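You operate a simulated robot arm through the tools that you are given. There is no shell and no other tool.

You run a simulated two-armed robot. Do the job below in one go: nothing can be reset, and whatever is moved stays where it is left.

JOB
Pick up the green filter from the top of the service table with one hand, pass it to the other hand and put it on the top of the steel table.

The check looks at the end state, three seconds after you hand in, the way a careful person would. Anything else that was tipped, shoved, dropped, spilled or broken makes it a failure.

ROBOT AND FRAMES
Two 6-joint arms with two-finger parallel grippers on one trunk, on a base that moves. Base frame: it is fixed to the floor where the robot stands at the start and does not move with it; the origin is under the middle of the robot, x ahead of it, y to its left, z up; the surface under the hand at the start is at about z = 0.85. Units: m, rad, N and s.
The left shoulder is at the start at [-0.093, 0.177, 0.794], the right one opposite. With the tool pointing down near the work surface each hand reaches from about 0.1 to 0.7 m from the robot's upright axis, wherever it stands, measured 20 degrees to its own side. Places, roughly: top of the steel table [-0.7, -3.4, 0.9]. Payload 1.57 kg a hand.
The tool frame of a hand sits at the grasp point between the pads (the TCP): z along the fingers, y along the line on which they close. The tips reach 0.03 m beyond it. Largest opening 0.08 m; finger width 0.017, thickness 0.012; the body of the gripper, 0.04 by 0.082 m, starts 0.08 m behind the TCP.
Orientation is that of the tool frame in the base frame, as a unit quaternion [x, y, z, w]. With the fingers straight down and closing along the base's y, the tool's x points along the base's -x, its y along +y and its z along -z.

CONTROLS
- The arms move only by the tool arm_command. It takes "left_deltas", "right_deltas" or both (then of equal length, played together; a hand with none holds still); each is a list of rows, each a list of 7 numbers: the shift along the tool's x, y, z in units of 40 mm (1.0 is 40 mm), then the turn, a rotation vector about the tool's x, y, z in units of 8 degrees (1.0 is 8 degrees), then the closure in counts, from 0 (fully open) to 255 (shut). In form: [[dx, dy, dz, rx, ry, rz, gripper], ...]. A call has 1 to 20 rows; each row shifts and turns the commanded pose from where the row before left it, along the tool's axes as they then stand. A call with a number of a shift or a turn outside -1 to 1 is refused whole. Rows are played at 5 a second. More than 0.05 m and 0.15 rad between two rows, or a gripper value outside its range, and nothing of the call is played. Where a pose cannot be reached the arm comes as near as it can. A force on the tool above 40 N (or 10 N above the force at the start of the call, whichever is more), or a blocked arm, ends the call early, and 0.2 s more pass. Each finger travels about 0.072 m/s and halts on what it meets, pressing with about 37 N; the grip force reading is that of the motor and also rises with nothing between the fingers. The clock runs only during rows and for 0.2 s after the last one: add rows that do not move to give the fingers time. It gives the time, the measured TCP pose, the force on the tool (base axes), the opening and the grip force at its end, in the units of the frame above (readings bear some noise), with the torque about the TCP (base axes, N m) and any sound that the robot's microphone picked up.
- Cameras (640 x 400 px; columns grow to the right, rows downward): "scene" is now at [0.0374, -0.0298, 1.5197]; the picture's right is [-0.36, -0.93, 0.00], its down [-0.65, 0.25, -0.72] and it looks along [0.67, -0.26, -0.70] (base axes); focal length 270 px, centre (320, 200). "left" rides on the left gripper at [0.072, 0.007, -0.122] in its tool frame; the picture's right is [-0.09, 1.00, 0.00], its down [-0.84, -0.08, -0.54] and it looks along [-0.54, -0.05, 0.84] (tool axes); focal length 238 px, centre (320, 200). "right" rides on the right gripper at [0.072, -0.007, -0.122] in its tool frame; the picture's right is [0.09, 1.00, 0.00], its down [-0.84, 0.08, -0.54] and it looks along [-0.54, 0.05, 0.84] (tool axes); focal length 238 px, centre (320, 200). There is no depth. A picture from a camera that has moved, and an enlarged one, comes with that camera's place and axes in the base frame and with its lens.
- capture(camera): a new picture of that camera. It takes no simulated time.
- lift_body(by): moves the trunk up (or, below 0, down) by that many m; the arms and the scene camera ride with it, the base frame stays. It gives what a move gives, with no picture.
- base_move(legs): drives the robot by 1 to 6 legs, each [ahead, left, turn to the left] in m, m and rad, along the robot's own axes; the way and the turn of a leg run together, so that a leg with both is an arc; at most 1.5 m and 3.142 rad a leg. The arms and the cameras ride along, it lands a little off, and it stops where it bumps. It gives what a move gives.
- turn_head(pan, tilt): turns the head with the scene camera to pan (to the left, within 2.496 rad either way) and tilt (down, from -0.506 to 1.204), counted from straight ahead of the robot (the tilt from the chest, where the trunk bows). It gives what a move gives.
- close_up(camera, box): a new picture of the part [left, top, right, bottom] of that camera's present view, enlarged. It takes no simulated time.
- hand_in(): hands the job in; it is judged then, once.

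Nothing tells you exact positions but the pictures and the camera data. Unless the task says otherwise, let go and move clear before handing in.

The tools are called after "Emit:" by a JSON object that holds its "op" and its "data". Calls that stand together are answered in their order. arm_command: Moves the arms, as the interface text tells. Its arguments: {"type":"object","properties":{"left_deltas":{"type":"array"},"right_deltas":{"type":"array"}},"required":[]} The other tools are called the same way: lift_body (by) moves the trunk up or down; base_move (legs) drives the base; turn_head (pan, tilt) turns the head that bears the scene camera; capture (camera) takes a picture; close_up (camera, box) takes an enlarged picture of a part of a camera's view; hand_in () hands the job in.

At the start:

```text
time: 0.0
left_ee_pos: [0.5497, 0.0631, 1.0996]
left_orientation: [0.0, 1.0, 0.0, 0.0]
left_ft_force: [0.1, 1.4, -1.1]
left_moment: [0.03, 0.03, 0.0]
left_grip_width: 0.0802
left_gripper_force: 0.0
right_ee_pos: [0.399, -0.3512, 1.1807]
right_orientation: [0.0, 1.0, -0.001, -0.001]
right_ft_force: [0.3, -0.3, -0.1]
right_moment: [0.01, 0.01, -0.03]
right_grip_width: 0.0804
right_gripper_force: 0.1
trunk travel left (down, up): [-0.238, 0.09]
robot x, y, heading: [-0.0003, 0.0, -0.003]
head pan, tilt (commanded): [-0.372, 0.773]
```

scene: 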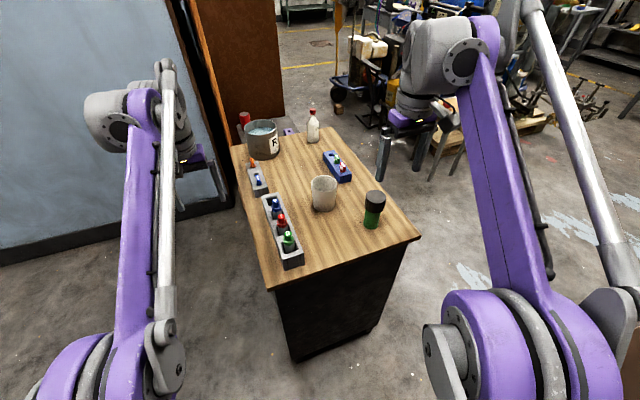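
right: 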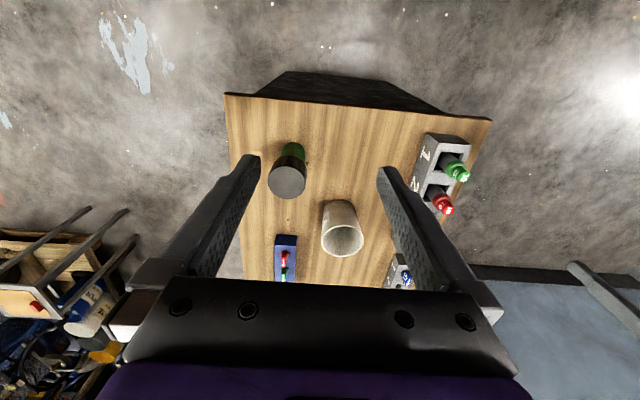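
left: 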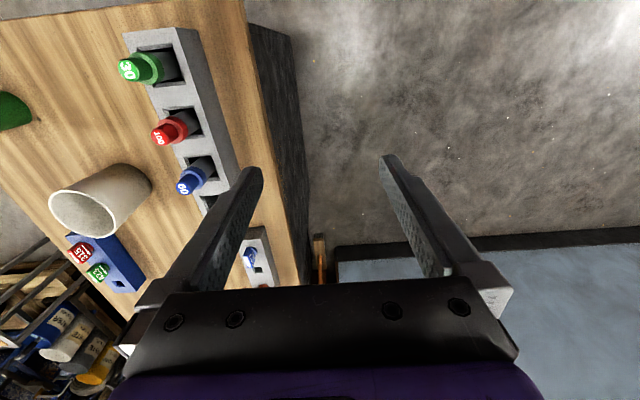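

I see a wooden table ahead with racks, a cup, a pot, a bottle and a dark-capped green cylinder near its right front corner, which may be the green filter. I'll take enlarged looks before moving.

Emit:
{"op": "close_up", "data": {"camera": "scene", "box": [220, 90, 430, 290]}}

Emit:
{"op": "close_up", "data": {"camera": "right", "box": [220, 80, 500, 290]}}

Emit:
{"op": "close_up", "data": {"camera": "left", "box": [0, 0, 300, 300]}}

```text
2.00 times, centred on (325, 190) of scene
camera zoom: at [0.0374, -0.0298, 1.5197], right [-0.36, -0.93, 0.0], down [-0.65, 0.25, -0.72], along [0.67, -0.26, -0.7], focal length 540 px, centre (310, 220)
```

zoom: 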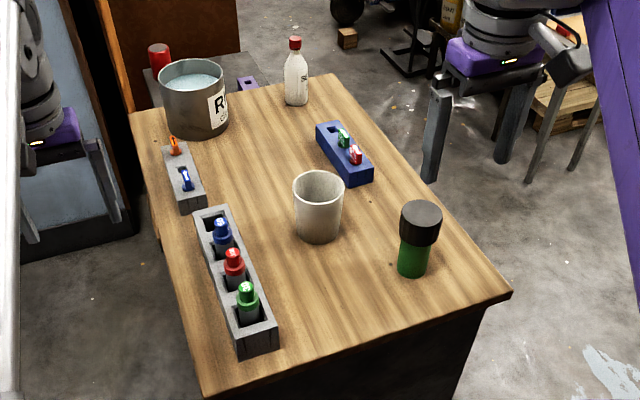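

```text
1.90 times, centred on (360, 185) of right
camera zoom: at [0.3278, -0.3585, 1.3036], right [-0.09, 1.0, 0.0], down [0.84, 0.08, 0.54], along [0.54, 0.05, -0.84], focal length 454 px, centre (244, 229)
```

zoom: 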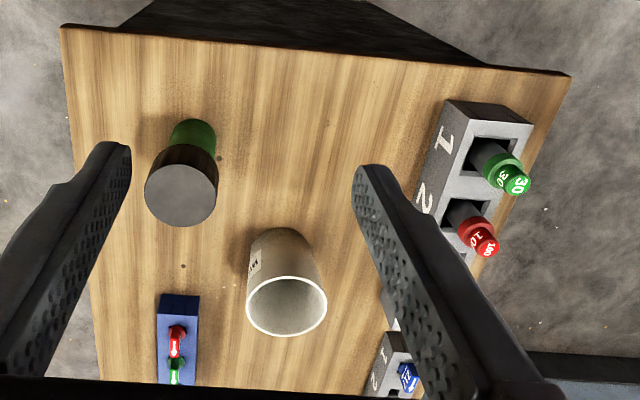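

```text
1.33 times, centred on (150, 150) of left
camera zoom: at [0.4784, 0.0695, 1.2233], right [0.09, 1.0, 0.0], down [0.84, -0.08, 0.54], along [0.54, -0.05, -0.84], focal length 318 px, centre (547, 267)
```

zoom: 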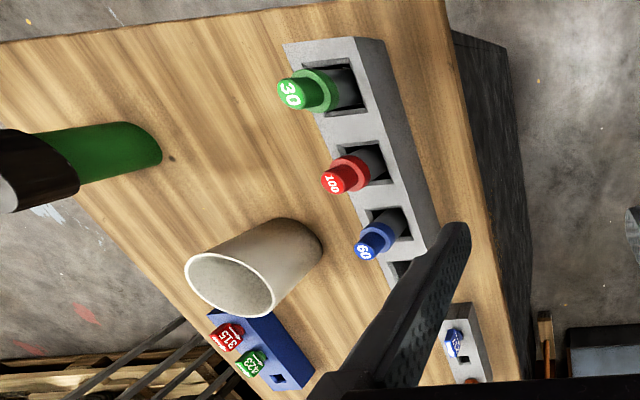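

The grey rack holds cartridge-like pieces marked 30 (green), 100 (red) and 60 (blue), which look like mesh filters; the green cylinder with the black cap looks like something else. I'll look closer at each candidate before deciding.

Emit:
{"op": "close_up", "data": {"camera": "left", "box": [100, 10, 260, 110]}}

Emit:
{"op": "close_up", "data": {"camera": "scene", "box": [250, 185, 330, 275]}}

Emit:
{"op": "close_up", "data": {"camera": "scene", "box": [350, 180, 400, 235]}}

Emit:
{"op": "close_up", "data": {"camera": "right", "box": [250, 130, 330, 210]}}

Emit:
{"op": "close_up", "data": {"camera": "scene", "box": [310, 140, 365, 190]}}

Emit:
{"op": "close_up", "data": {"camera": "left", "box": [50, 210, 170, 310]}}

```text
4.00 times, centred on (180, 60) of left
camera zoom: at [0.4784, 0.0695, 1.2233], right [0.09, 1.0, 0.0], down [0.84, -0.08, 0.54], along [0.54, -0.05, -0.84], focal length 953 px, centre (880, 760)
```

zoom: 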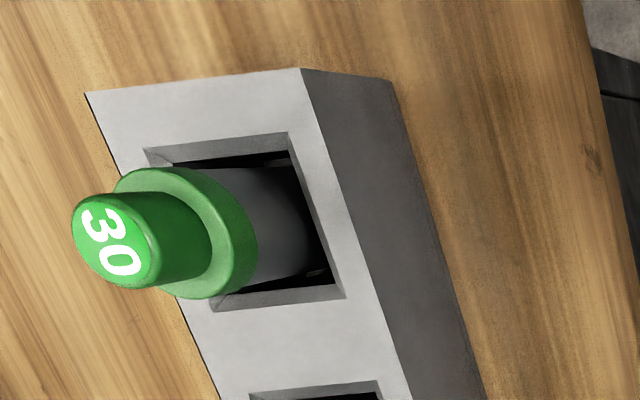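

```text
4.44 times, centred on (290, 230) of scene
camera zoom: at [0.0374, -0.0298, 1.5197], right [-0.36, -0.93, 0.0], down [-0.65, 0.25, -0.72], along [0.67, -0.26, -0.7], focal length 1200 px, centre (453, 67)
```

zoom: 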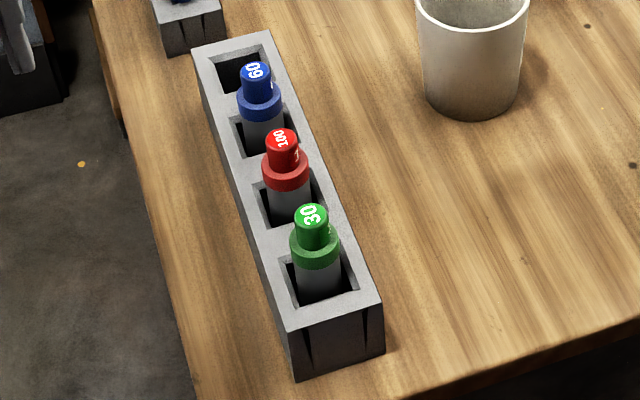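

```text
7.27 times, centred on (375, 208) of scene
camera zoom: at [0.0374, -0.0298, 1.5197], right [-0.36, -0.93, 0.0], down [-0.65, 0.25, -0.72], along [0.67, -0.26, -0.7], focal length 1964 px, centre (-80, 146)
```

zoom: 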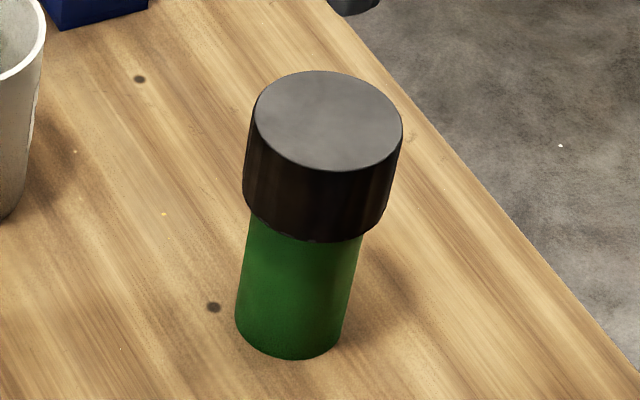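

```text
5.00 times, centred on (290, 170) of right
camera zoom: at [0.3278, -0.3585, 1.3036], right [-0.09, 1.0, 0.0], down [0.84, 0.08, 0.54], along [0.54, 0.05, -0.84], focal length 1192 px, centre (470, 350)
```

zoom: 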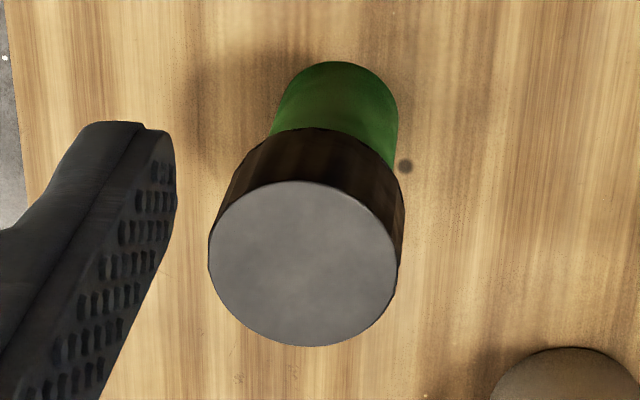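

```text
8.00 times, centred on (338, 165) of scene
camera zoom: at [0.0374, -0.0298, 1.5197], right [-0.36, -0.93, 0.0], down [-0.65, 0.25, -0.72], along [0.67, -0.26, -0.7], focal length 2160 px, centre (180, 480)
```

zoom: 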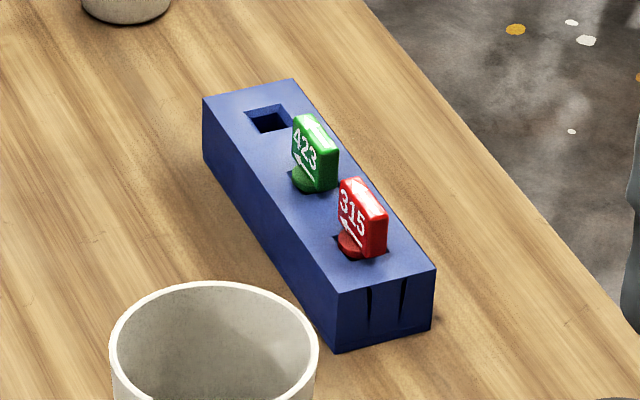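

```text
4.00 times, centred on (110, 260) of left
camera zoom: at [0.4784, 0.0695, 1.2233], right [0.09, 1.0, 0.0], down [0.84, -0.08, 0.54], along [0.54, -0.05, -0.84], focal length 953 px, centre (1160, -40)
```

zoom: 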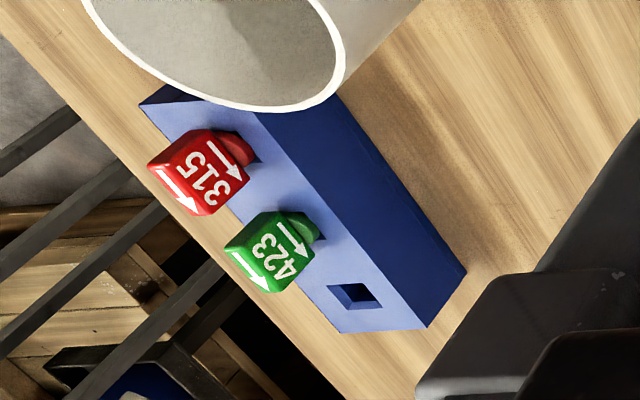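

The green "30" filter stands in hole 1 of the grey rack, by the other mesh filters; the 423 and 315 pieces are spray tips and the capped cylinder is a jar. Next I look around for the steel table and the way to it.

Emit:
{"op": "turn_head", "data": {"pan": -1.2, "tilt": 0.35}}

Emit:
{"op": "capture", "data": {"camera": "scene"}}

Emit:
{"op": "turn_head", "data": {"pan": -2.0, "tilt": 0.35}}

Emit:
{"op": "capture", "data": {"camera": "scene"}}

Emit:
{"op": "turn_head", "data": {"pan": -2.49, "tilt": 0.35}}

Emit:
{"op": "capture", "data": {"camera": "scene"}}

Emit:
{"op": "turn_head", "data": {"pan": 1.2, "tilt": 0.35}}

Emit:
{"op": "capture", "data": {"camera": "scene"}}

Emit:
{"op": "turn_head", "data": {"pan": 2.3, "tilt": 0.35}}

Emit:
{"op": "capture", "data": {"camera": "scene"}}

Emit:
{"op": "turn_head", "data": {"pan": 0.0, "tilt": 0.4}}

Emit:
{"op": "capture", "data": {"camera": "scene"}}

```text
time: 1.1
left_ee_pos: [0.5486, 0.064, 1.1007]
left_orientation: [0.001, 1.0, -0.001, 0.0]
left_ft_force: [-0.6, 0.5, -0.9]
left_moment: [0.0, -0.03, 0.0]
left_grip_width: 0.0801
left_gripper_force: 0.1
right_ee_pos: [0.3991, -0.3514, 1.1811]
right_orientation: [0.001, 1.0, 0.0, 0.0]
right_ft_force: [0.0, 0.4, 0.0]
right_moment: [0.01, -0.01, -0.01]
right_grip_width: 0.0798
right_gripper_force: 0.1
trunk travel left (down, up): [-0.238, 0.09]
robot x, y, heading: [-0.0002, -0.0009, -0.002]
head pan, tilt (commanded): [-1.201, 0.351]
```

```text
taken
camera scene: at [-0.0051, -0.0869, 1.5572], right [-0.93, -0.36, 0.0], down [-0.12, 0.32, -0.94], along [0.34, -0.88, -0.34], focal length 270 px, centre (320, 200)
```

scene: 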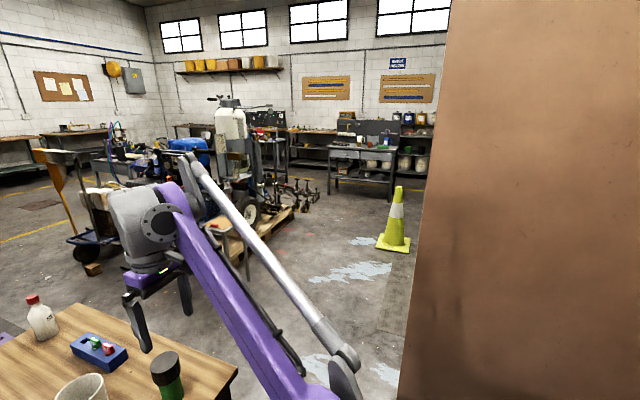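

```text
time: 2.3
left_ee_pos: [0.5497, 0.0639, 1.0997]
left_orientation: [0.0, 1.0, -0.001, 0.0]
left_ft_force: [0.4, 0.1, 0.4]
left_moment: [-0.01, 0.02, 0.0]
left_grip_width: 0.08
left_gripper_force: 0.0
right_ee_pos: [0.3989, -0.3502, 1.1812]
right_orientation: [-0.001, 1.0, 0.0, 0.0]
right_ft_force: [-0.3, 0.4, 1.0]
right_moment: [0.02, -0.02, 0.01]
right_grip_width: 0.0802
right_gripper_force: 0.1
trunk travel left (down, up): [-0.238, 0.09]
robot x, y, heading: [-0.002, -0.0009, -0.003]
head pan, tilt (commanded): [-2.0, 0.351]
```

```text
taken
camera scene: at [-0.0776, -0.0848, 1.5572], right [-0.91, 0.42, 0.0], down [0.14, 0.31, -0.94], along [-0.39, -0.85, -0.34], focal length 270 px, centre (320, 200)
```

scene: 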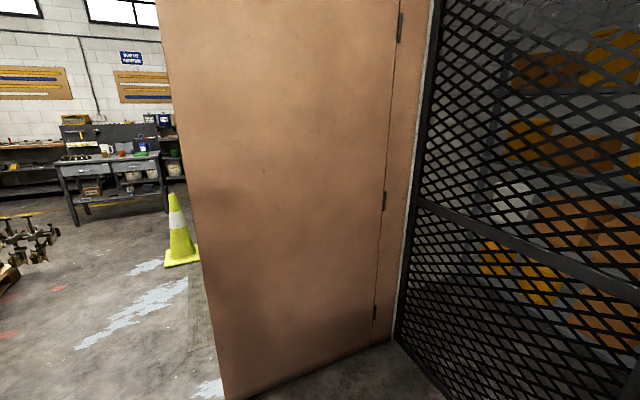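

```text
time: 3.2
left_ee_pos: [0.5481, 0.0628, 1.1008]
left_orientation: [0.0, 1.0, 0.0, 0.0]
left_ft_force: [-0.4, -0.8, -0.1]
left_moment: [-0.06, 0.01, 0.04]
left_grip_width: 0.0799
left_gripper_force: 0.0
right_ee_pos: [0.3995, -0.3503, 1.1799]
right_orientation: [0.0, 1.0, 0.001, 0.0]
right_ft_force: [0.8, -0.2, -0.2]
right_moment: [0.01, -0.02, 0.02]
right_grip_width: 0.08
right_gripper_force: 0.1
trunk travel left (down, up): [-0.238, 0.09]
robot x, y, heading: [0.0012, 0.002, 0.002]
head pan, tilt (commanded): [-2.491, 0.351]
```

```text
taken
camera scene: at [-0.1129, -0.0566, 1.5572], right [-0.61, 0.8, 0.0], down [0.27, 0.21, -0.94], along [-0.75, -0.57, -0.34], focal length 270 px, centre (320, 200)
```

scene: 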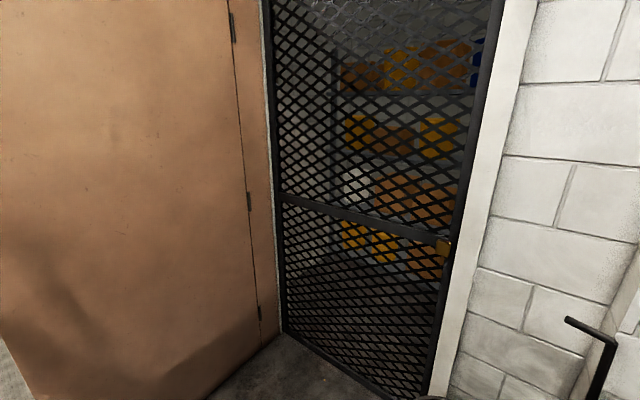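

```text
time: 6.3
left_ee_pos: [0.5496, 0.0634, 1.1]
left_orientation: [0.0, 1.0, 0.0, -0.001]
left_ft_force: [0.0, 0.6, -0.2]
left_moment: [-0.03, -0.02, -0.02]
left_grip_width: 0.08
left_gripper_force: 0.1
right_ee_pos: [0.3998, -0.3506, 1.1806]
right_orientation: [0.0, 1.0, -0.001, 0.0]
right_ft_force: [0.0, 0.0, -0.5]
right_moment: [-0.03, 0.0, -0.03]
right_grip_width: 0.0799
right_gripper_force: 0.1
trunk travel left (down, up): [-0.238, 0.09]
robot x, y, heading: [-0.0023, 0.0005, 0.003]
head pan, tilt (commanded): [1.201, 0.351]
```

```text
taken
camera scene: at [-0.0052, 0.0867, 1.5572], right [0.93, -0.36, 0.0], down [-0.12, -0.32, -0.94], along [0.34, 0.88, -0.34], focal length 270 px, centre (320, 200)
```

scene: 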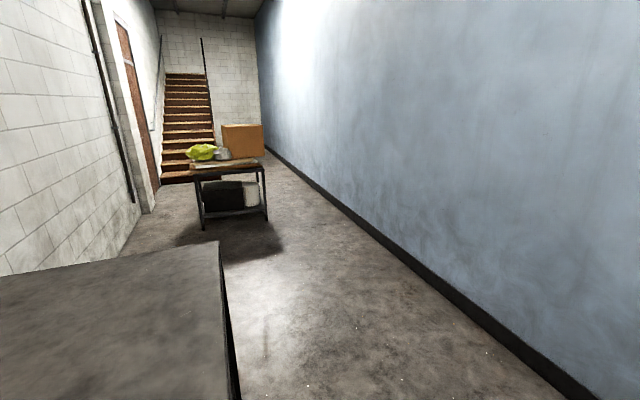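

```text
time: 7.6
left_ee_pos: [0.5501, 0.0641, 1.0999]
left_orientation: [0.0, 1.0, 0.001, -0.001]
left_ft_force: [0.1, -0.1, -1.1]
left_moment: [0.02, -0.02, 0.01]
left_grip_width: 0.0799
left_gripper_force: 0.1
right_ee_pos: [0.3985, -0.3506, 1.1809]
right_orientation: [0.0, 1.0, 0.0, 0.001]
right_ft_force: [0.4, -0.6, -0.1]
right_moment: [0.03, -0.02, 0.02]
right_grip_width: 0.08
right_gripper_force: 0.1
trunk travel left (down, up): [-0.238, 0.09]
robot x, y, heading: [-0.0001, -0.0016, 0.003]
head pan, tilt (commanded): [2.3, 0.351]
```

```text
taken
camera scene: at [-0.1009, 0.0693, 1.5572], right [0.75, 0.67, 0.0], down [0.23, -0.26, -0.94], along [-0.63, 0.7, -0.34], focal length 270 px, centre (320, 200)
```

scene: 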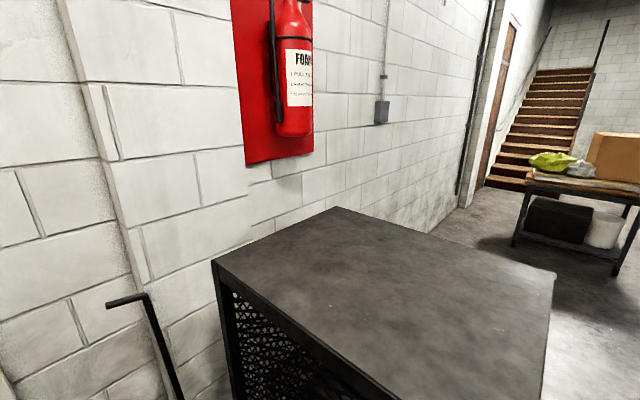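

```text
time: 9.7
left_ee_pos: [0.5493, 0.0645, 1.1007]
left_orientation: [0.0, 1.0, 0.0, 0.0]
left_ft_force: [0.0, -0.5, 0.8]
left_moment: [-0.01, 0.01, 0.01]
left_grip_width: 0.0801
left_gripper_force: 0.0
right_ee_pos: [0.3992, -0.3506, 1.1813]
right_orientation: [-0.001, 1.0, 0.0, 0.0]
right_ft_force: [0.8, 0.3, 0.0]
right_moment: [0.0, 0.01, 0.0]
right_grip_width: 0.0799
right_gripper_force: 0.0
trunk travel left (down, up): [-0.238, 0.09]
robot x, y, heading: [-0.0019, 0.0011, 0.008]
head pan, tilt (commanded): [0.0, 0.4]
```

```text
taken
camera scene: at [0.0538, -0.0001, 1.5527], right [0.0, -1.0, 0.0], down [-0.39, 0.0, -0.92], along [0.92, 0.0, -0.39], focal length 270 px, centre (320, 200)
```

scene: 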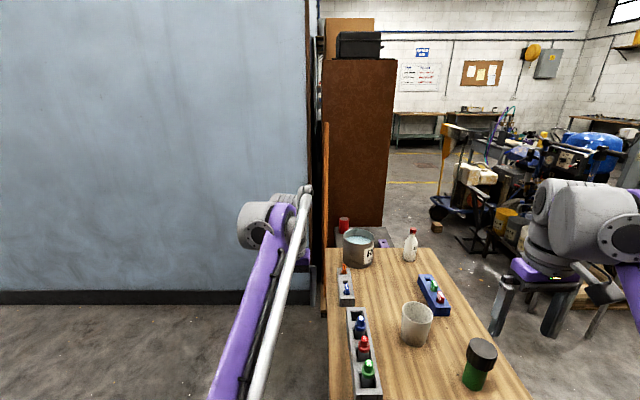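

The filter's top is at about (0.481, -0.114, 0.967), in a rack running along +x whose top is near z = 0.905; the table top is near 0.85. I'll bring the left hand over it at the present height and look from there.

Emit:
{"op": "arm_command", "data": {"left_deltas": [[0.285, -0.74, 0, 0, 0, 0, 0], [0.285, -0.74, 0, 0, 0, 0, 0], [0.285, -0.74, 0, 0, 0, 0, 0], [0.285, -0.74, 0, 0, 0, 0, 0], [0.285, -0.74, 0, 0, 0, 0, 0], [0.285, -0.74, 0, 0, 0, 0, 0], [0, 0, 0, 0, 0, 0, 0]]}}

Emit:
{"op": "capture", "data": {"camera": "left"}}

Emit:
{"op": "turn_head", "data": {"pan": -0.2, "tilt": 0.8}}

Emit:
{"op": "capture", "data": {"camera": "scene"}}

Emit:
{"op": "capture", "data": {"camera": "right"}}

```text
time: 11.3
left_ee_pos: [0.4817, -0.1126, 1.1]
left_orientation: [0.0, 1.0, 0.0, 0.0]
left_ft_force: [0.4, -0.1, 0.1]
left_moment: [-0.04, -0.02, 0.01]
left_grip_width: 0.08
left_gripper_force: 0.1
right_ee_pos: [0.3985, -0.3504, 1.1821]
right_orientation: [-0.001, 1.0, -0.001, 0.0]
right_ft_force: [0.1, 0.0, -0.2]
right_moment: [-0.01, 0.0, 0.0]
right_grip_width: 0.0801
right_gripper_force: 0.1
trunk travel left (down, up): [-0.238, 0.09]
robot x, y, heading: [-0.0019, -0.0012, -0.004]
head pan, tilt (commanded): [0.0, 0.4]
```

```text
taken
camera left: at [0.4107, -0.1063, 1.224], right [0.09, 1.0, 0.0], down [0.84, -0.08, 0.54], along [0.54, -0.05, -0.84], focal length 238 px, centre (320, 200)
```

left: 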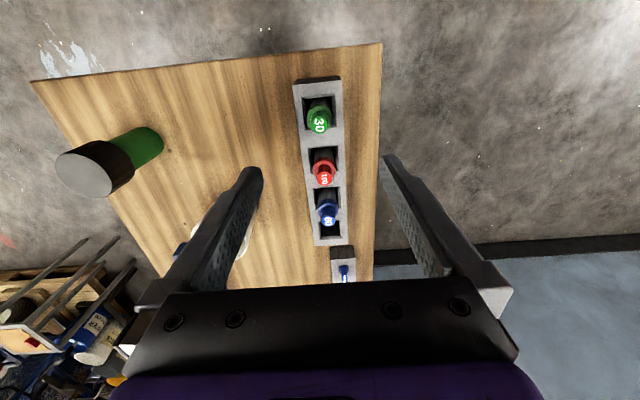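

```text
time: 12.2
left_ee_pos: [0.481, -0.1121, 1.1006]
left_orientation: [-0.001, 1.0, 0.001, 0.0]
left_ft_force: [0.1, -0.8, -0.1]
left_moment: [-0.01, 0.0, 0.01]
left_grip_width: 0.08
left_gripper_force: 0.1
right_ee_pos: [0.3971, -0.3512, 1.181]
right_orientation: [0.0, 1.0, 0.0, 0.001]
right_ft_force: [-0.3, -0.1, -0.6]
right_moment: [0.01, 0.0, 0.01]
right_grip_width: 0.08
right_gripper_force: 0.1
trunk travel left (down, up): [-0.238, 0.09]
robot x, y, heading: [-0.0028, -0.0016, -0.002]
head pan, tilt (commanded): [-0.201, 0.799]
```

```text
taken
camera scene: at [0.0402, -0.0161, 1.5177], right [-0.2, -0.98, 0.0], down [-0.7, 0.14, -0.7], along [0.68, -0.14, -0.72], focal length 270 px, centre (320, 200)
```

scene: 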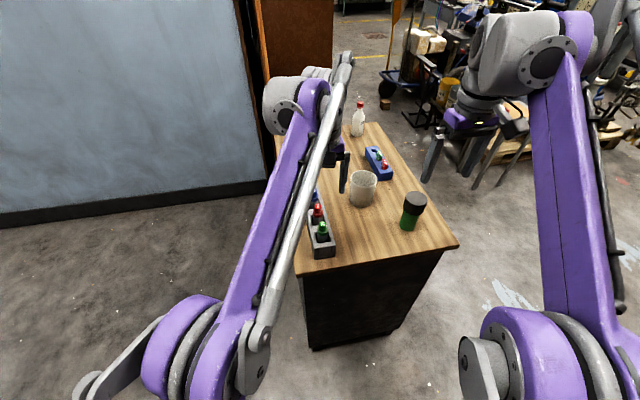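

```text
taken
camera right: at [0.3278, -0.3585, 1.3036], right [-0.09, 1.0, 0.0], down [0.84, 0.08, 0.54], along [0.54, 0.05, -0.84], focal length 238 px, centre (320, 200)
```

right: 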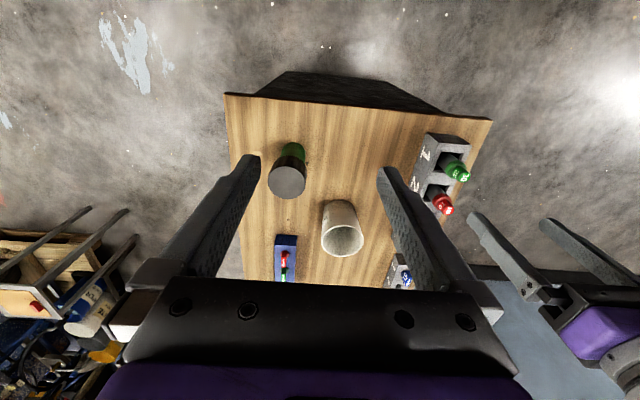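

The left hand is over the filter; the picture agrees with (0.48, -0.113). I'll zoom to refine its centre and the heights.

Emit:
{"op": "close_up", "data": {"camera": "left", "box": [280, 70, 360, 140]}}

Emit:
{"op": "close_up", "data": {"camera": "right", "box": [410, 120, 490, 220]}}

Emit:
{"op": "close_up", "data": {"camera": "scene", "box": [290, 180, 370, 270]}}

```text
5.71 times, centred on (320, 105) of left
camera zoom: at [0.4107, -0.1065, 1.224], right [0.09, 1.0, 0.0], down [0.84, -0.08, 0.54], along [0.54, -0.05, -0.84], focal length 1362 px, centre (320, 743)
```

zoom: 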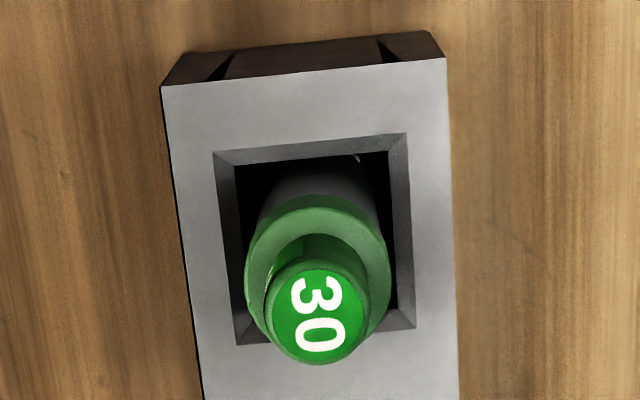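

```text
4.00 times, centred on (450, 170) of right
camera zoom: at [0.3278, -0.3585, 1.3036], right [-0.09, 1.0, 0.0], down [0.84, 0.08, 0.54], along [0.54, 0.05, -0.84], focal length 953 px, centre (-200, 320)
```

zoom: 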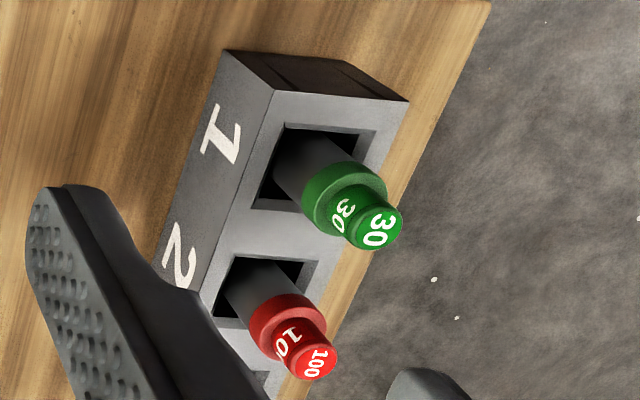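

```text
4.44 times, centred on (330, 225) of scene
camera zoom: at [0.0402, -0.0161, 1.5177], right [-0.2, -0.98, 0.0], down [-0.7, 0.14, -0.7], along [0.68, -0.14, -0.72], focal length 1200 px, centre (276, 89)
```

zoom: 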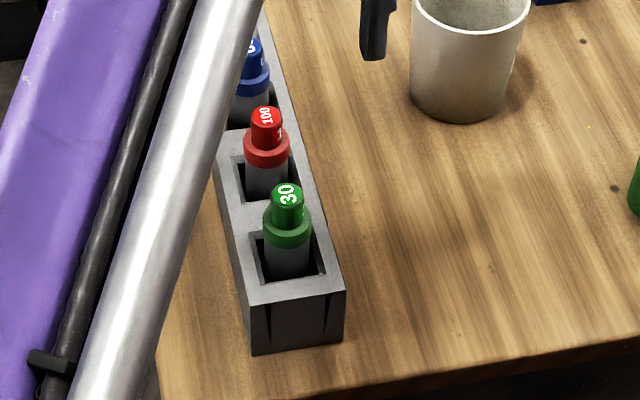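

Knob about 19 mm and collar about 30 mm across, centre near (0.480, -0.113), collar at z about 0.93 to 0.943. I'll go down to just above it and check the alignment.

Emit:
{"op": "arm_command", "data": {"left_deltas": [[0.03, -0.02, 0.6, 0, 0, 0, 0], [0, 0, 0.6, 0, 0, 0, 0], [0, 0, 0.6, 0, 0, 0, 0], [0, 0, 0.5, 0, 0, 0, 0], [0, 0, 0, 0, 0, 0, 0]]}}

Emit:
{"op": "capture", "data": {"camera": "left"}}

Emit:
{"op": "close_up", "data": {"camera": "right", "box": [410, 120, 570, 240]}}

Emit:
{"op": "close_up", "data": {"camera": "scene", "box": [290, 130, 370, 270]}}

```text
time: 13.4
left_ee_pos: [0.4798, -0.1155, 1.0087]
left_orientation: [0.001, 1.0, 0.0, -0.001]
left_ft_force: [-0.2, -0.3, 0.3]
left_moment: [-0.02, 0.01, 0.04]
left_grip_width: 0.0802
left_gripper_force: 0.1
right_ee_pos: [0.3989, -0.3511, 1.1804]
right_orientation: [0.0, 1.0, 0.0, 0.0]
right_ft_force: [-0.8, -0.6, 0.0]
right_moment: [0.02, 0.0, -0.03]
right_grip_width: 0.0801
right_gripper_force: 0.1
trunk travel left (down, up): [-0.238, 0.09]
robot x, y, heading: [-0.0, -0.0008, -0.003]
head pan, tilt (commanded): [-0.201, 0.799]
```

```text
taken
camera left: at [0.4098, -0.1089, 1.1313], right [0.09, 1.0, 0.0], down [0.84, -0.08, 0.54], along [0.54, -0.05, -0.84], focal length 238 px, centre (320, 200)
```

left: 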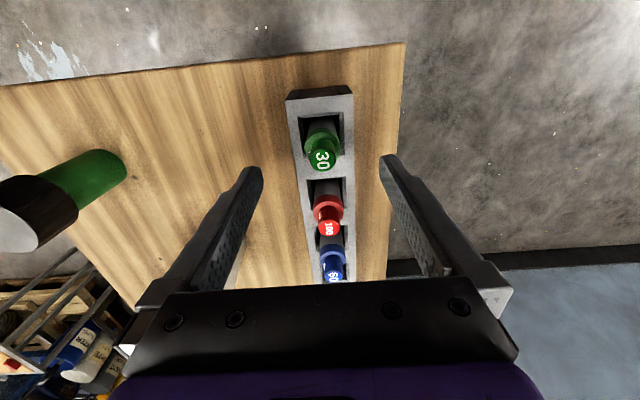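

```text
3.33 times, centred on (490, 180) of right
camera zoom: at [0.3278, -0.3585, 1.3036], right [-0.09, 1.0, 0.0], down [0.84, 0.08, 0.54], along [0.54, 0.05, -0.84], focal length 794 px, centre (-247, 267)
```

zoom: 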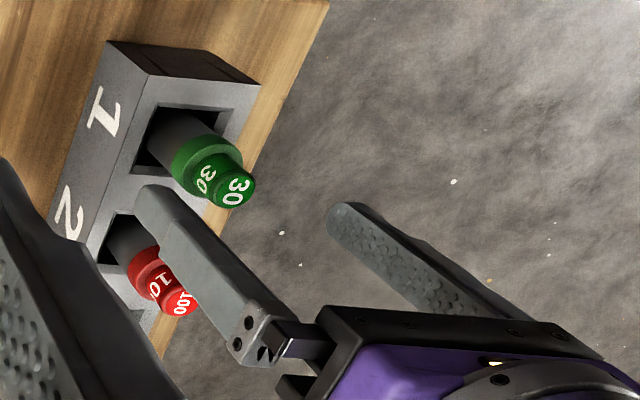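

```text
2.86 times, centred on (330, 200) of scene
camera zoom: at [0.0402, -0.0161, 1.5176], right [-0.2, -0.98, 0.0], down [-0.7, 0.14, -0.7], along [0.68, -0.14, -0.72], focal length 771 px, centre (291, 200)
```

zoom: 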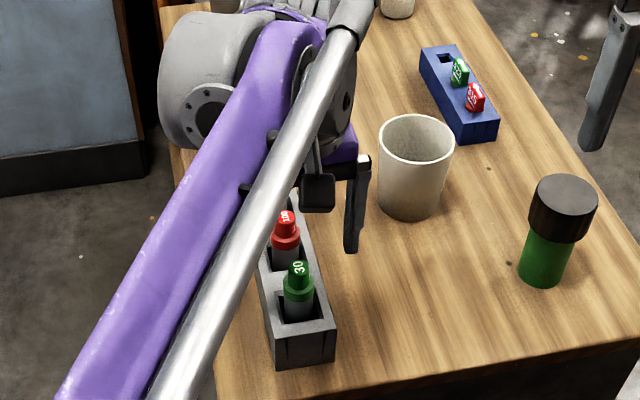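

Aligned to within about 2 mm; the fingers straddle only the green filter and clear the red one. I'll go down to TCP z = 0.957 and close on the collar and knob.

Emit:
{"op": "arm_command", "data": {"left_deltas": [[0, 0.04, 0.45, 0, 0, 0, 0], [0, 0, 0.45, 0, 0, 0, 0], [0, 0, 0.4, 0, 0, 0, 0], [0, 0, 0, 0, 0, 0, 0], [0, 0, 0, 0, 0, 0, 120], [0, 0, 0, 0, 0, 0, 255], [0, 0, 0, 0, 0, 0, 255], [0, 0, 0, 0, 0, 0, 255], [0, 0, 0, 0, 0, 0, 255], [0, 0, 0, 0, 0, 0, 255]]}}

Emit:
{"op": "capture", "data": {"camera": "left"}}

Emit:
{"op": "close_up", "data": {"camera": "right", "box": [410, 120, 570, 240]}}

Emit:
{"op": "close_up", "data": {"camera": "scene", "box": [290, 130, 370, 270]}}

```text
time: 15.6
left_ee_pos: [0.4796, -0.1141, 0.9548]
left_orientation: [-0.001, 1.0, 0.0, -0.001]
left_ft_force: [-0.4, -1.0, -0.2]
left_moment: [-0.02, -0.01, -0.01]
left_grip_width: 0.0284
left_gripper_force: 37.0
right_ee_pos: [0.3986, -0.3504, 1.1812]
right_orientation: [0.0, 1.0, -0.001, 0.0]
right_ft_force: [0.1, 0.3, -0.1]
right_moment: [-0.02, 0.01, -0.01]
right_grip_width: 0.0801
right_gripper_force: 0.1
trunk travel left (down, up): [-0.238, 0.09]
robot x, y, heading: [0.0013, -0.0023, 0.002]
head pan, tilt (commanded): [-0.201, 0.799]
```

```text
taken
camera left: at [0.4102, -0.1079, 1.0785], right [0.09, 1.0, 0.0], down [0.84, -0.08, 0.54], along [0.54, -0.05, -0.84], focal length 238 px, centre (320, 200)
```

left: 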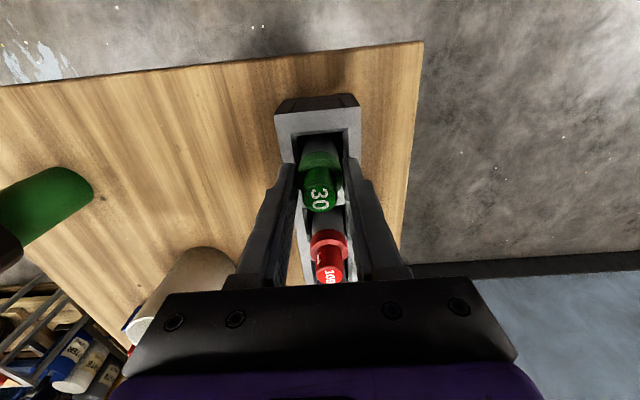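

```text
3.33 times, centred on (490, 180) of right
camera zoom: at [0.3278, -0.3585, 1.3035], right [-0.09, 1.0, 0.0], down [0.84, 0.08, 0.54], along [0.54, 0.05, -0.84], focal length 794 px, centre (-247, 267)
```

zoom: 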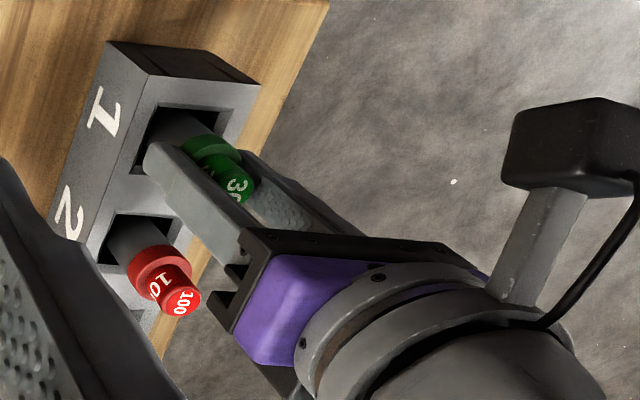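

```text
2.86 times, centred on (330, 200) of scene
camera zoom: at [0.0402, -0.0162, 1.5176], right [-0.2, -0.98, 0.0], down [-0.7, 0.14, -0.7], along [0.68, -0.14, -0.72], focal length 771 px, centre (291, 200)
```

zoom: 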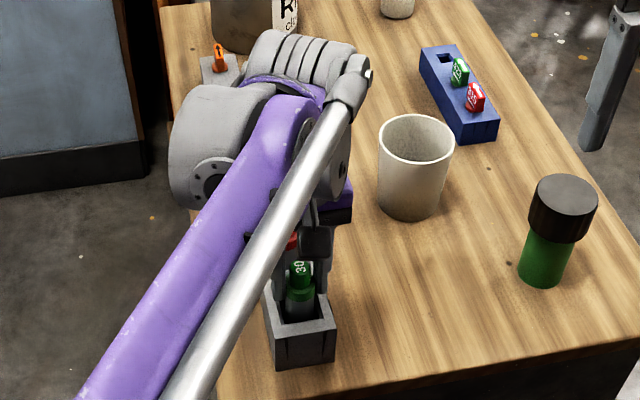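

The collar is gripped (28.4 mm, 37 N) and the rack has not moved. I lift it straight up out of the hole.

Emit:
{"op": "arm_command", "data": {"left_deltas": [[0, 0, -0.25, 0, 0, 0, 255], [0, 0, -0.4, 0, 0, 0, 255], [0, 0, -0.5, 0, 0, 0, 255], [0, 0, -0.5, 0, 0, 0, 255], [0, 0, -0.5, 0, 0, 0, 255], [0, 0, -0.5, 0, 0, 0, 255], [0, 0, -0.5, 0, 0, 0, 255], [0, 0, -0.5, 0, 0, 0, 255], [0, 0, -0.5, 0, 0, 0, 255], [0, 0, 0, 0, 0, 0, 255]]}}

Emit:
{"op": "capture", "data": {"camera": "left"}}

Emit:
{"op": "close_up", "data": {"camera": "right", "box": [400, 100, 640, 280]}}

Emit:
{"op": "capture", "data": {"camera": "scene"}}

```text
time: 17.8
left_ee_pos: [0.4772, -0.1109, 1.123]
left_orientation: [0.0, 1.0, 0.001, 0.0]
left_ft_force: [0.7, -0.3, -0.6]
left_moment: [-0.01, 0.0, 0.0]
left_grip_width: 0.0282
left_gripper_force: 36.9
right_ee_pos: [0.3994, -0.3512, 1.1807]
right_orientation: [-0.001, 1.0, 0.0, 0.0]
right_ft_force: [-0.4, -0.2, 0.2]
right_moment: [-0.01, 0.0, -0.02]
right_grip_width: 0.0801
right_gripper_force: 0.1
trunk travel left (down, up): [-0.238, 0.09]
robot x, y, heading: [-0.0023, -0.0027, -0.001]
head pan, tilt (commanded): [-0.201, 0.799]
```

```text
taken
camera left: at [0.407, -0.1053, 1.246], right [0.09, 1.0, 0.0], down [0.84, -0.08, 0.54], along [0.54, -0.05, -0.84], focal length 238 px, centre (320, 200)
```

left: 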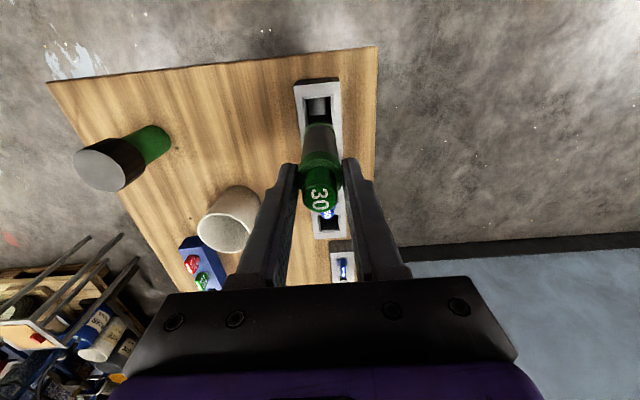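

```text
2.22 times, centred on (520, 190) of right
camera zoom: at [0.3277, -0.3584, 1.3036], right [-0.09, 1.0, 0.0], down [0.84, 0.08, 0.54], along [0.54, 0.05, -0.84], focal length 530 px, centre (-124, 222)
```

zoom: 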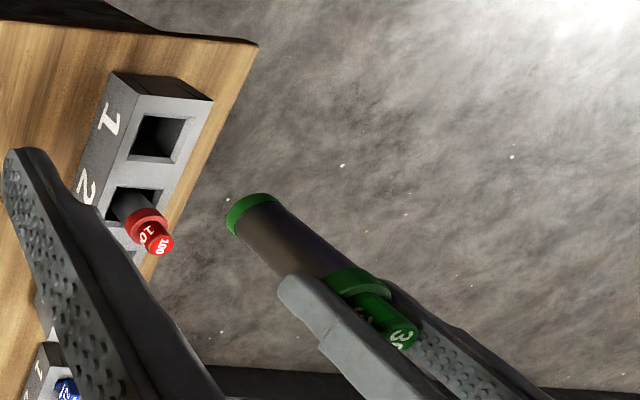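

```text
taken
camera scene: at [0.0401, -0.0161, 1.5176], right [-0.2, -0.98, 0.0], down [-0.7, 0.14, -0.7], along [0.68, -0.14, -0.72], focal length 270 px, centre (320, 200)
```

scene: 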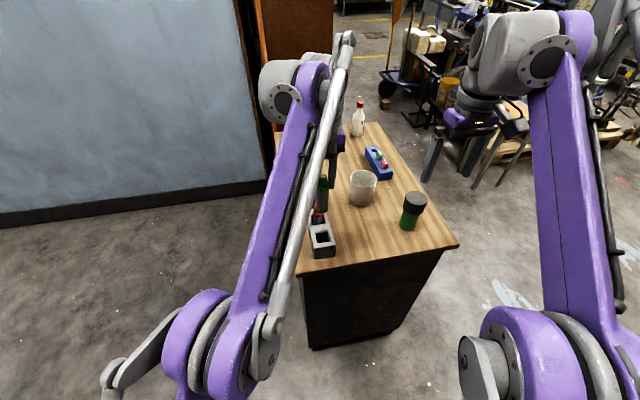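

The filter is out cleanly, with a green cap at its lower end, and everything else is still in place. Before backing off, I check the floor behind and to the right and the size of my base.

Emit:
{"op": "turn_head", "data": {"pan": -2.49, "tilt": 1.0}}

Emit:
{"op": "capture", "data": {"camera": "scene"}}

Emit:
{"op": "turn_head", "data": {"pan": -1.3, "tilt": 1.0}}

Emit:
{"op": "capture", "data": {"camera": "scene"}}

Emit:
{"op": "turn_head", "data": {"pan": 2.49, "tilt": 1.0}}

Emit:
{"op": "capture", "data": {"camera": "scene"}}

Emit:
{"op": "turn_head", "data": {"pan": 1.5, "tilt": 1.0}}

Emit:
{"op": "capture", "data": {"camera": "scene"}}

Emit:
{"op": "turn_head", "data": {"pan": 0.0, "tilt": 1.2}}

Emit:
{"op": "capture", "data": {"camera": "scene"}}

```text
time: 19.9
left_ee_pos: [0.4775, -0.1115, 1.1221]
left_orientation: [0.0, 1.0, 0.0, 0.0]
left_ft_force: [0.1, 0.6, -0.6]
left_moment: [0.0, -0.01, -0.01]
left_grip_width: 0.0282
left_gripper_force: 36.4
right_ee_pos: [0.3986, -0.3512, 1.1796]
right_orientation: [0.0, 1.0, 0.0, 0.0]
right_ft_force: [0.2, -0.1, 1.0]
right_moment: [0.03, 0.0, 0.04]
right_grip_width: 0.0798
right_gripper_force: 0.1
trunk travel left (down, up): [-0.238, 0.09]
robot x, y, heading: [0.0008, 0.0014, 0.0]
head pan, tilt (commanded): [-2.491, 1.0]
```

```text
taken
camera scene: at [-0.0942, -0.0424, 1.5025], right [-0.61, 0.8, 0.0], down [0.67, 0.51, -0.54], along [-0.43, -0.33, -0.84], focal length 270 px, centre (320, 200)
```

scene: 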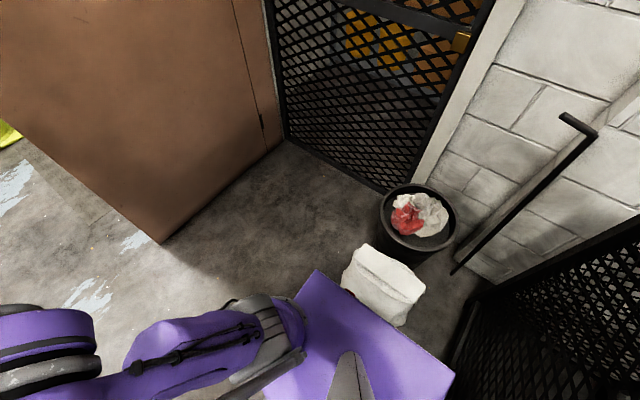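

```text
time: 21.3
left_ee_pos: [0.4783, -0.1113, 1.1233]
left_orientation: [0.0, 1.0, 0.0, -0.001]
left_ft_force: [-0.2, -0.5, -1.2]
left_moment: [0.01, 0.02, 0.01]
left_grip_width: 0.0284
left_gripper_force: 36.9
right_ee_pos: [0.3976, -0.3508, 1.1806]
right_orientation: [-0.001, 1.0, 0.0, 0.0]
right_ft_force: [-0.1, 1.1, 0.6]
right_moment: [-0.01, -0.01, 0.0]
right_grip_width: 0.0799
right_gripper_force: 0.1
trunk travel left (down, up): [-0.238, 0.09]
robot x, y, heading: [-0.001, -0.0022, 0.001]
head pan, tilt (commanded): [-1.3, 1.0]
```

```text
taken
camera scene: at [-0.0202, -0.0672, 1.5025], right [-0.96, -0.27, 0.0], down [-0.22, 0.81, -0.54], along [0.14, -0.52, -0.84], focal length 270 px, centre (320, 200)
```

scene: 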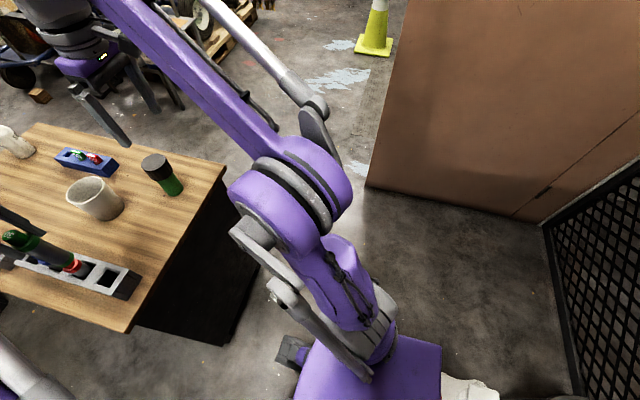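

```text
time: 24.4
left_ee_pos: [0.4781, -0.1116, 1.1233]
left_orientation: [0.0, 1.0, 0.0, 0.0]
left_ft_force: [-0.3, 0.1, -0.9]
left_moment: [-0.01, -0.02, 0.0]
left_grip_width: 0.0286
left_gripper_force: 36.8
right_ee_pos: [0.3989, -0.3497, 1.1809]
right_orientation: [0.0, 1.0, 0.0, 0.0]
right_ft_force: [0.5, -0.1, 0.1]
right_moment: [0.04, 0.02, -0.04]
right_grip_width: 0.0803
right_gripper_force: 0.1
trunk travel left (down, up): [-0.238, 0.09]
robot x, y, heading: [0.004, -0.0002, 0.001]
head pan, tilt (commanded): [2.491, 1.0]
```

```text
taken
camera scene: at [-0.0942, 0.0421, 1.5025], right [0.61, 0.8, 0.0], down [0.67, -0.51, -0.54], along [-0.43, 0.33, -0.84], focal length 270 px, centre (320, 200)
```

scene: 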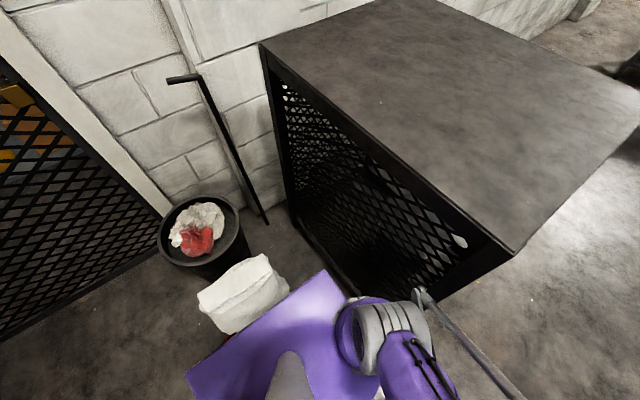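

```text
time: 25.7
left_ee_pos: [0.4777, -0.1118, 1.1234]
left_orientation: [0.0, 1.0, 0.0, 0.0]
left_ft_force: [0.2, -0.8, 0.4]
left_moment: [0.04, 0.05, 0.02]
left_grip_width: 0.0285
left_gripper_force: 37.1
right_ee_pos: [0.3979, -0.3499, 1.1806]
right_orientation: [0.0, 1.0, 0.0, 0.001]
right_ft_force: [-0.4, 0.9, 0.0]
right_moment: [0.05, -0.02, -0.04]
right_grip_width: 0.0802
right_gripper_force: 0.0
trunk travel left (down, up): [-0.238, 0.09]
robot x, y, heading: [-0.0008, -0.0025, 0.002]
head pan, tilt (commanded): [1.499, 1.0]
```

```text
taken
camera scene: at [-0.0339, 0.0694, 1.5025], right [1.0, -0.07, 0.0], down [-0.06, -0.84, -0.54], along [0.04, 0.54, -0.84], focal length 270 px, centre (320, 200)
```

scene: 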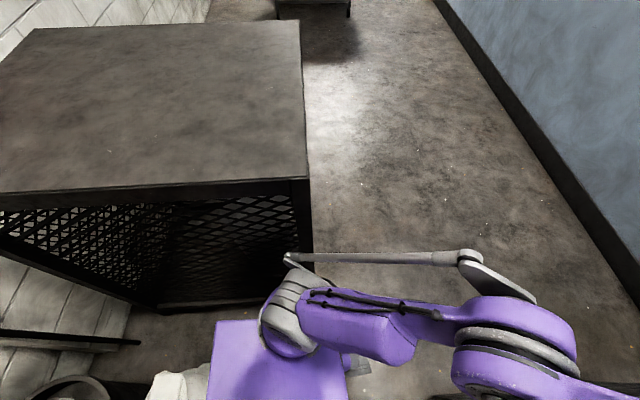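

```text
time: 27.3
left_ee_pos: [0.4779, -0.111, 1.1231]
left_orientation: [0.0, 1.0, 0.0, 0.0]
left_ft_force: [-0.9, -0.5, -1.1]
left_moment: [-0.02, -0.02, -0.01]
left_grip_width: 0.0285
left_gripper_force: 36.8
right_ee_pos: [0.3988, -0.3504, 1.1808]
right_orientation: [0.0, 1.0, 0.0, 0.0]
right_ft_force: [-0.1, -0.1, 0.6]
right_moment: [0.0, -0.01, -0.03]
right_grip_width: 0.0802
right_gripper_force: 0.1
trunk travel left (down, up): [-0.238, 0.09]
robot x, y, heading: [-0.0026, 0.002, 0.002]
head pan, tilt (commanded): [0.0, 1.201]
```

```text
taken
camera scene: at [0.0171, -0.0001, 1.4899], right [0.0, -1.0, 0.0], down [-0.93, 0.0, -0.36], along [0.36, 0.0, -0.93], focal length 270 px, centre (320, 200)
```

scene: 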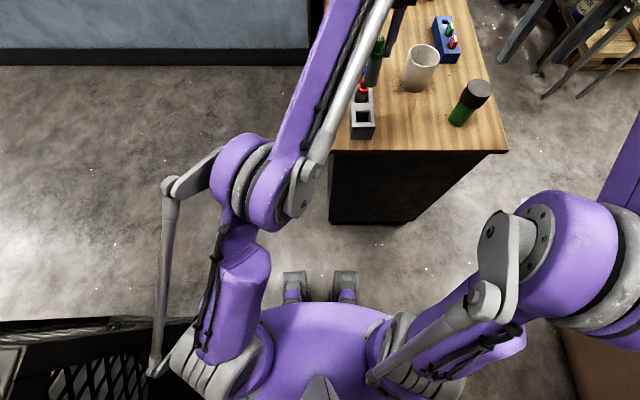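

The steel crate sits close on my left and a bin close behind, so I must not back up or spin here; the hands are clear above the table, so I'll do the hand-over here. I raise and yaw the left hand 45°, and turn the right hand to point forward-left, about 40° below level, so it can take the grey body.

Emit:
{"op": "arm_command", "data": {"left_deltas": [[0, 0, -0.34, 0, 0, 0.9375, 255], [0, 0, -0.34, 0, 0, 0.9375, 255], [0, 0, -0.34, 0, 0, 0.9375, 255], [0, 0, -0.34, 0, 0, 0.9375, 255], [0, 0, -0.34, 0, 0, 0.9375, 255], [0, 0, -0.34, 0, 0, 0.9375, 255], [0, 0, 0, 0, 0, 0, 255], [0, 0, 0, 0, 0, 0, 255], [0, 0, 0, 0, 0, 0, 255], [0, 0, 0, 0, 0, 0, 255], [0, 0, 0, 0, 0, 0, 255], [0, 0, 0, 0, 0, 0, 255], [0, 0, 0, 0, 0, 0, 255], [0, 0, 0, 0, 0, 0, 255]], "right_deltas": [[0, 0, 0, 0, 0, -0.9375, 0], [0, 0, 0, 0, 0, -0.9375, 0], [0, 0, 0, 0, 0, -0.9375, 0], [0, 0, 0, 0, 0, -0.9375, 0], [0, 0, 0, 0, 0, -0.9375, 0], [0, 0, 0, 0, 0, -0.9375, 0], [0, 0, 0, 0, -0.893, 0, 0], [0, 0, 0, 0, -0.893, 0, 0], [0, 0, 0, 0, -0.893, 0, 0], [0, 0, 0, 0, -0.893, 0, 0], [0, 0, 0, 0, -0.893, 0, 0], [0, 0, 0, 0, -0.893, 0, 0], [0, 0, 0, 0, -0.893, 0, 0], [0, 0, 0, 0, 0, 0, 0]]}}

Emit:
{"op": "turn_head", "data": {"pan": -0.3, "tilt": 0.7}}

Emit:
{"op": "capture", "data": {"camera": "scene"}}

Emit:
{"op": "capture", "data": {"camera": "right"}}

Emit:
{"op": "capture", "data": {"camera": "left"}}

```text
time: 30.3
left_ee_pos: [0.4457, -0.0953, 1.1695]
left_orientation: [0.383, 0.924, 0.0, 0.0]
left_ft_force: [-0.3, 1.1, -1.4]
left_moment: [0.01, 0.02, 0.03]
left_grip_width: 0.0286
left_gripper_force: 36.7
left hand out of reach, approached as far as the arm can: row 1, 2, 3, 4, 5, 6
right_ee_pos: [0.3993, -0.3512, 1.1812]
right_orientation: [-0.347, 0.837, 0.162, 0.391]
right_ft_force: [0.6, 0.2, 0.5]
right_moment: [0.01, -0.02, 0.0]
right_grip_width: 0.0799
right_gripper_force: 0.1
trunk travel left (down, up): [-0.238, 0.09]
robot x, y, heading: [-0.0032, -0.0013, 0.002]
head pan, tilt (commanded): [0.0, 1.201]
```

```text
time: 31.2
left_ee_pos: [0.445, -0.0955, 1.1702]
left_orientation: [0.382, 0.924, 0.0, 0.0]
left_ft_force: [-0.1, -0.2, -0.8]
left_moment: [0.01, 0.01, 0.01]
left_grip_width: 0.0286
left_gripper_force: 37.3
right_ee_pos: [0.3984, -0.3513, 1.1805]
right_orientation: [-0.347, 0.837, 0.162, 0.39]
right_ft_force: [0.0, -0.2, -1.1]
right_moment: [0.0, 0.0, -0.02]
right_grip_width: 0.08
right_gripper_force: 0.1
trunk travel left (down, up): [-0.238, 0.09]
robot x, y, heading: [0.0008, 0.002, 0.0]
head pan, tilt (commanded): [-0.3, 0.7]
```

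```text
taken
camera scene: at [0.0424, -0.0252, 1.5258], right [-0.3, -0.96, 0.0], down [-0.62, 0.19, -0.76], along [0.73, -0.23, -0.64], focal length 270 px, centre (320, 200)
```

scene: 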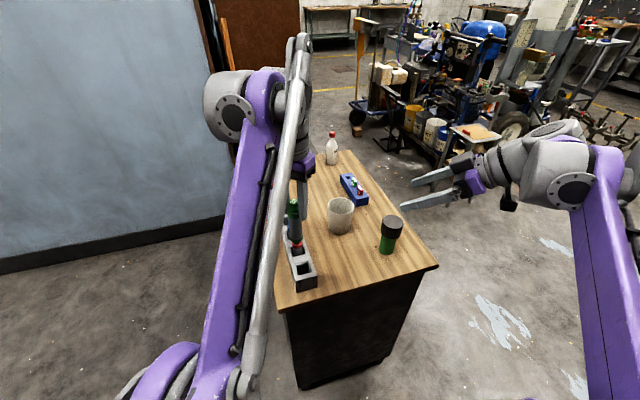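

```text
taken
camera right: at [0.3054, -0.4557, 1.2054], right [-0.75, 0.66, -0.07], down [0.03, 0.14, 0.99], along [0.67, 0.74, -0.13], focal length 238 px, centre (320, 200)
```

right: 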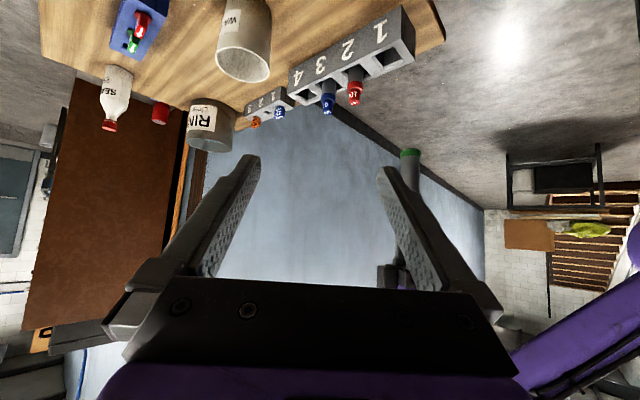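

```text
taken
camera left: at [0.4006, -0.0409, 1.2934], right [0.77, 0.64, 0.0], down [0.54, -0.65, 0.54], along [0.35, -0.42, -0.84], focal length 238 px, centre (320, 200)
```

left: 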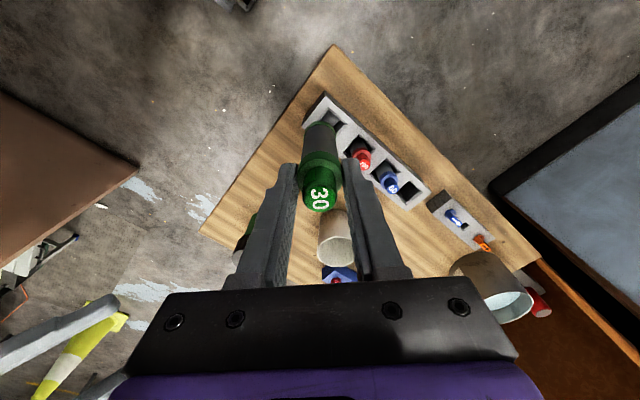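

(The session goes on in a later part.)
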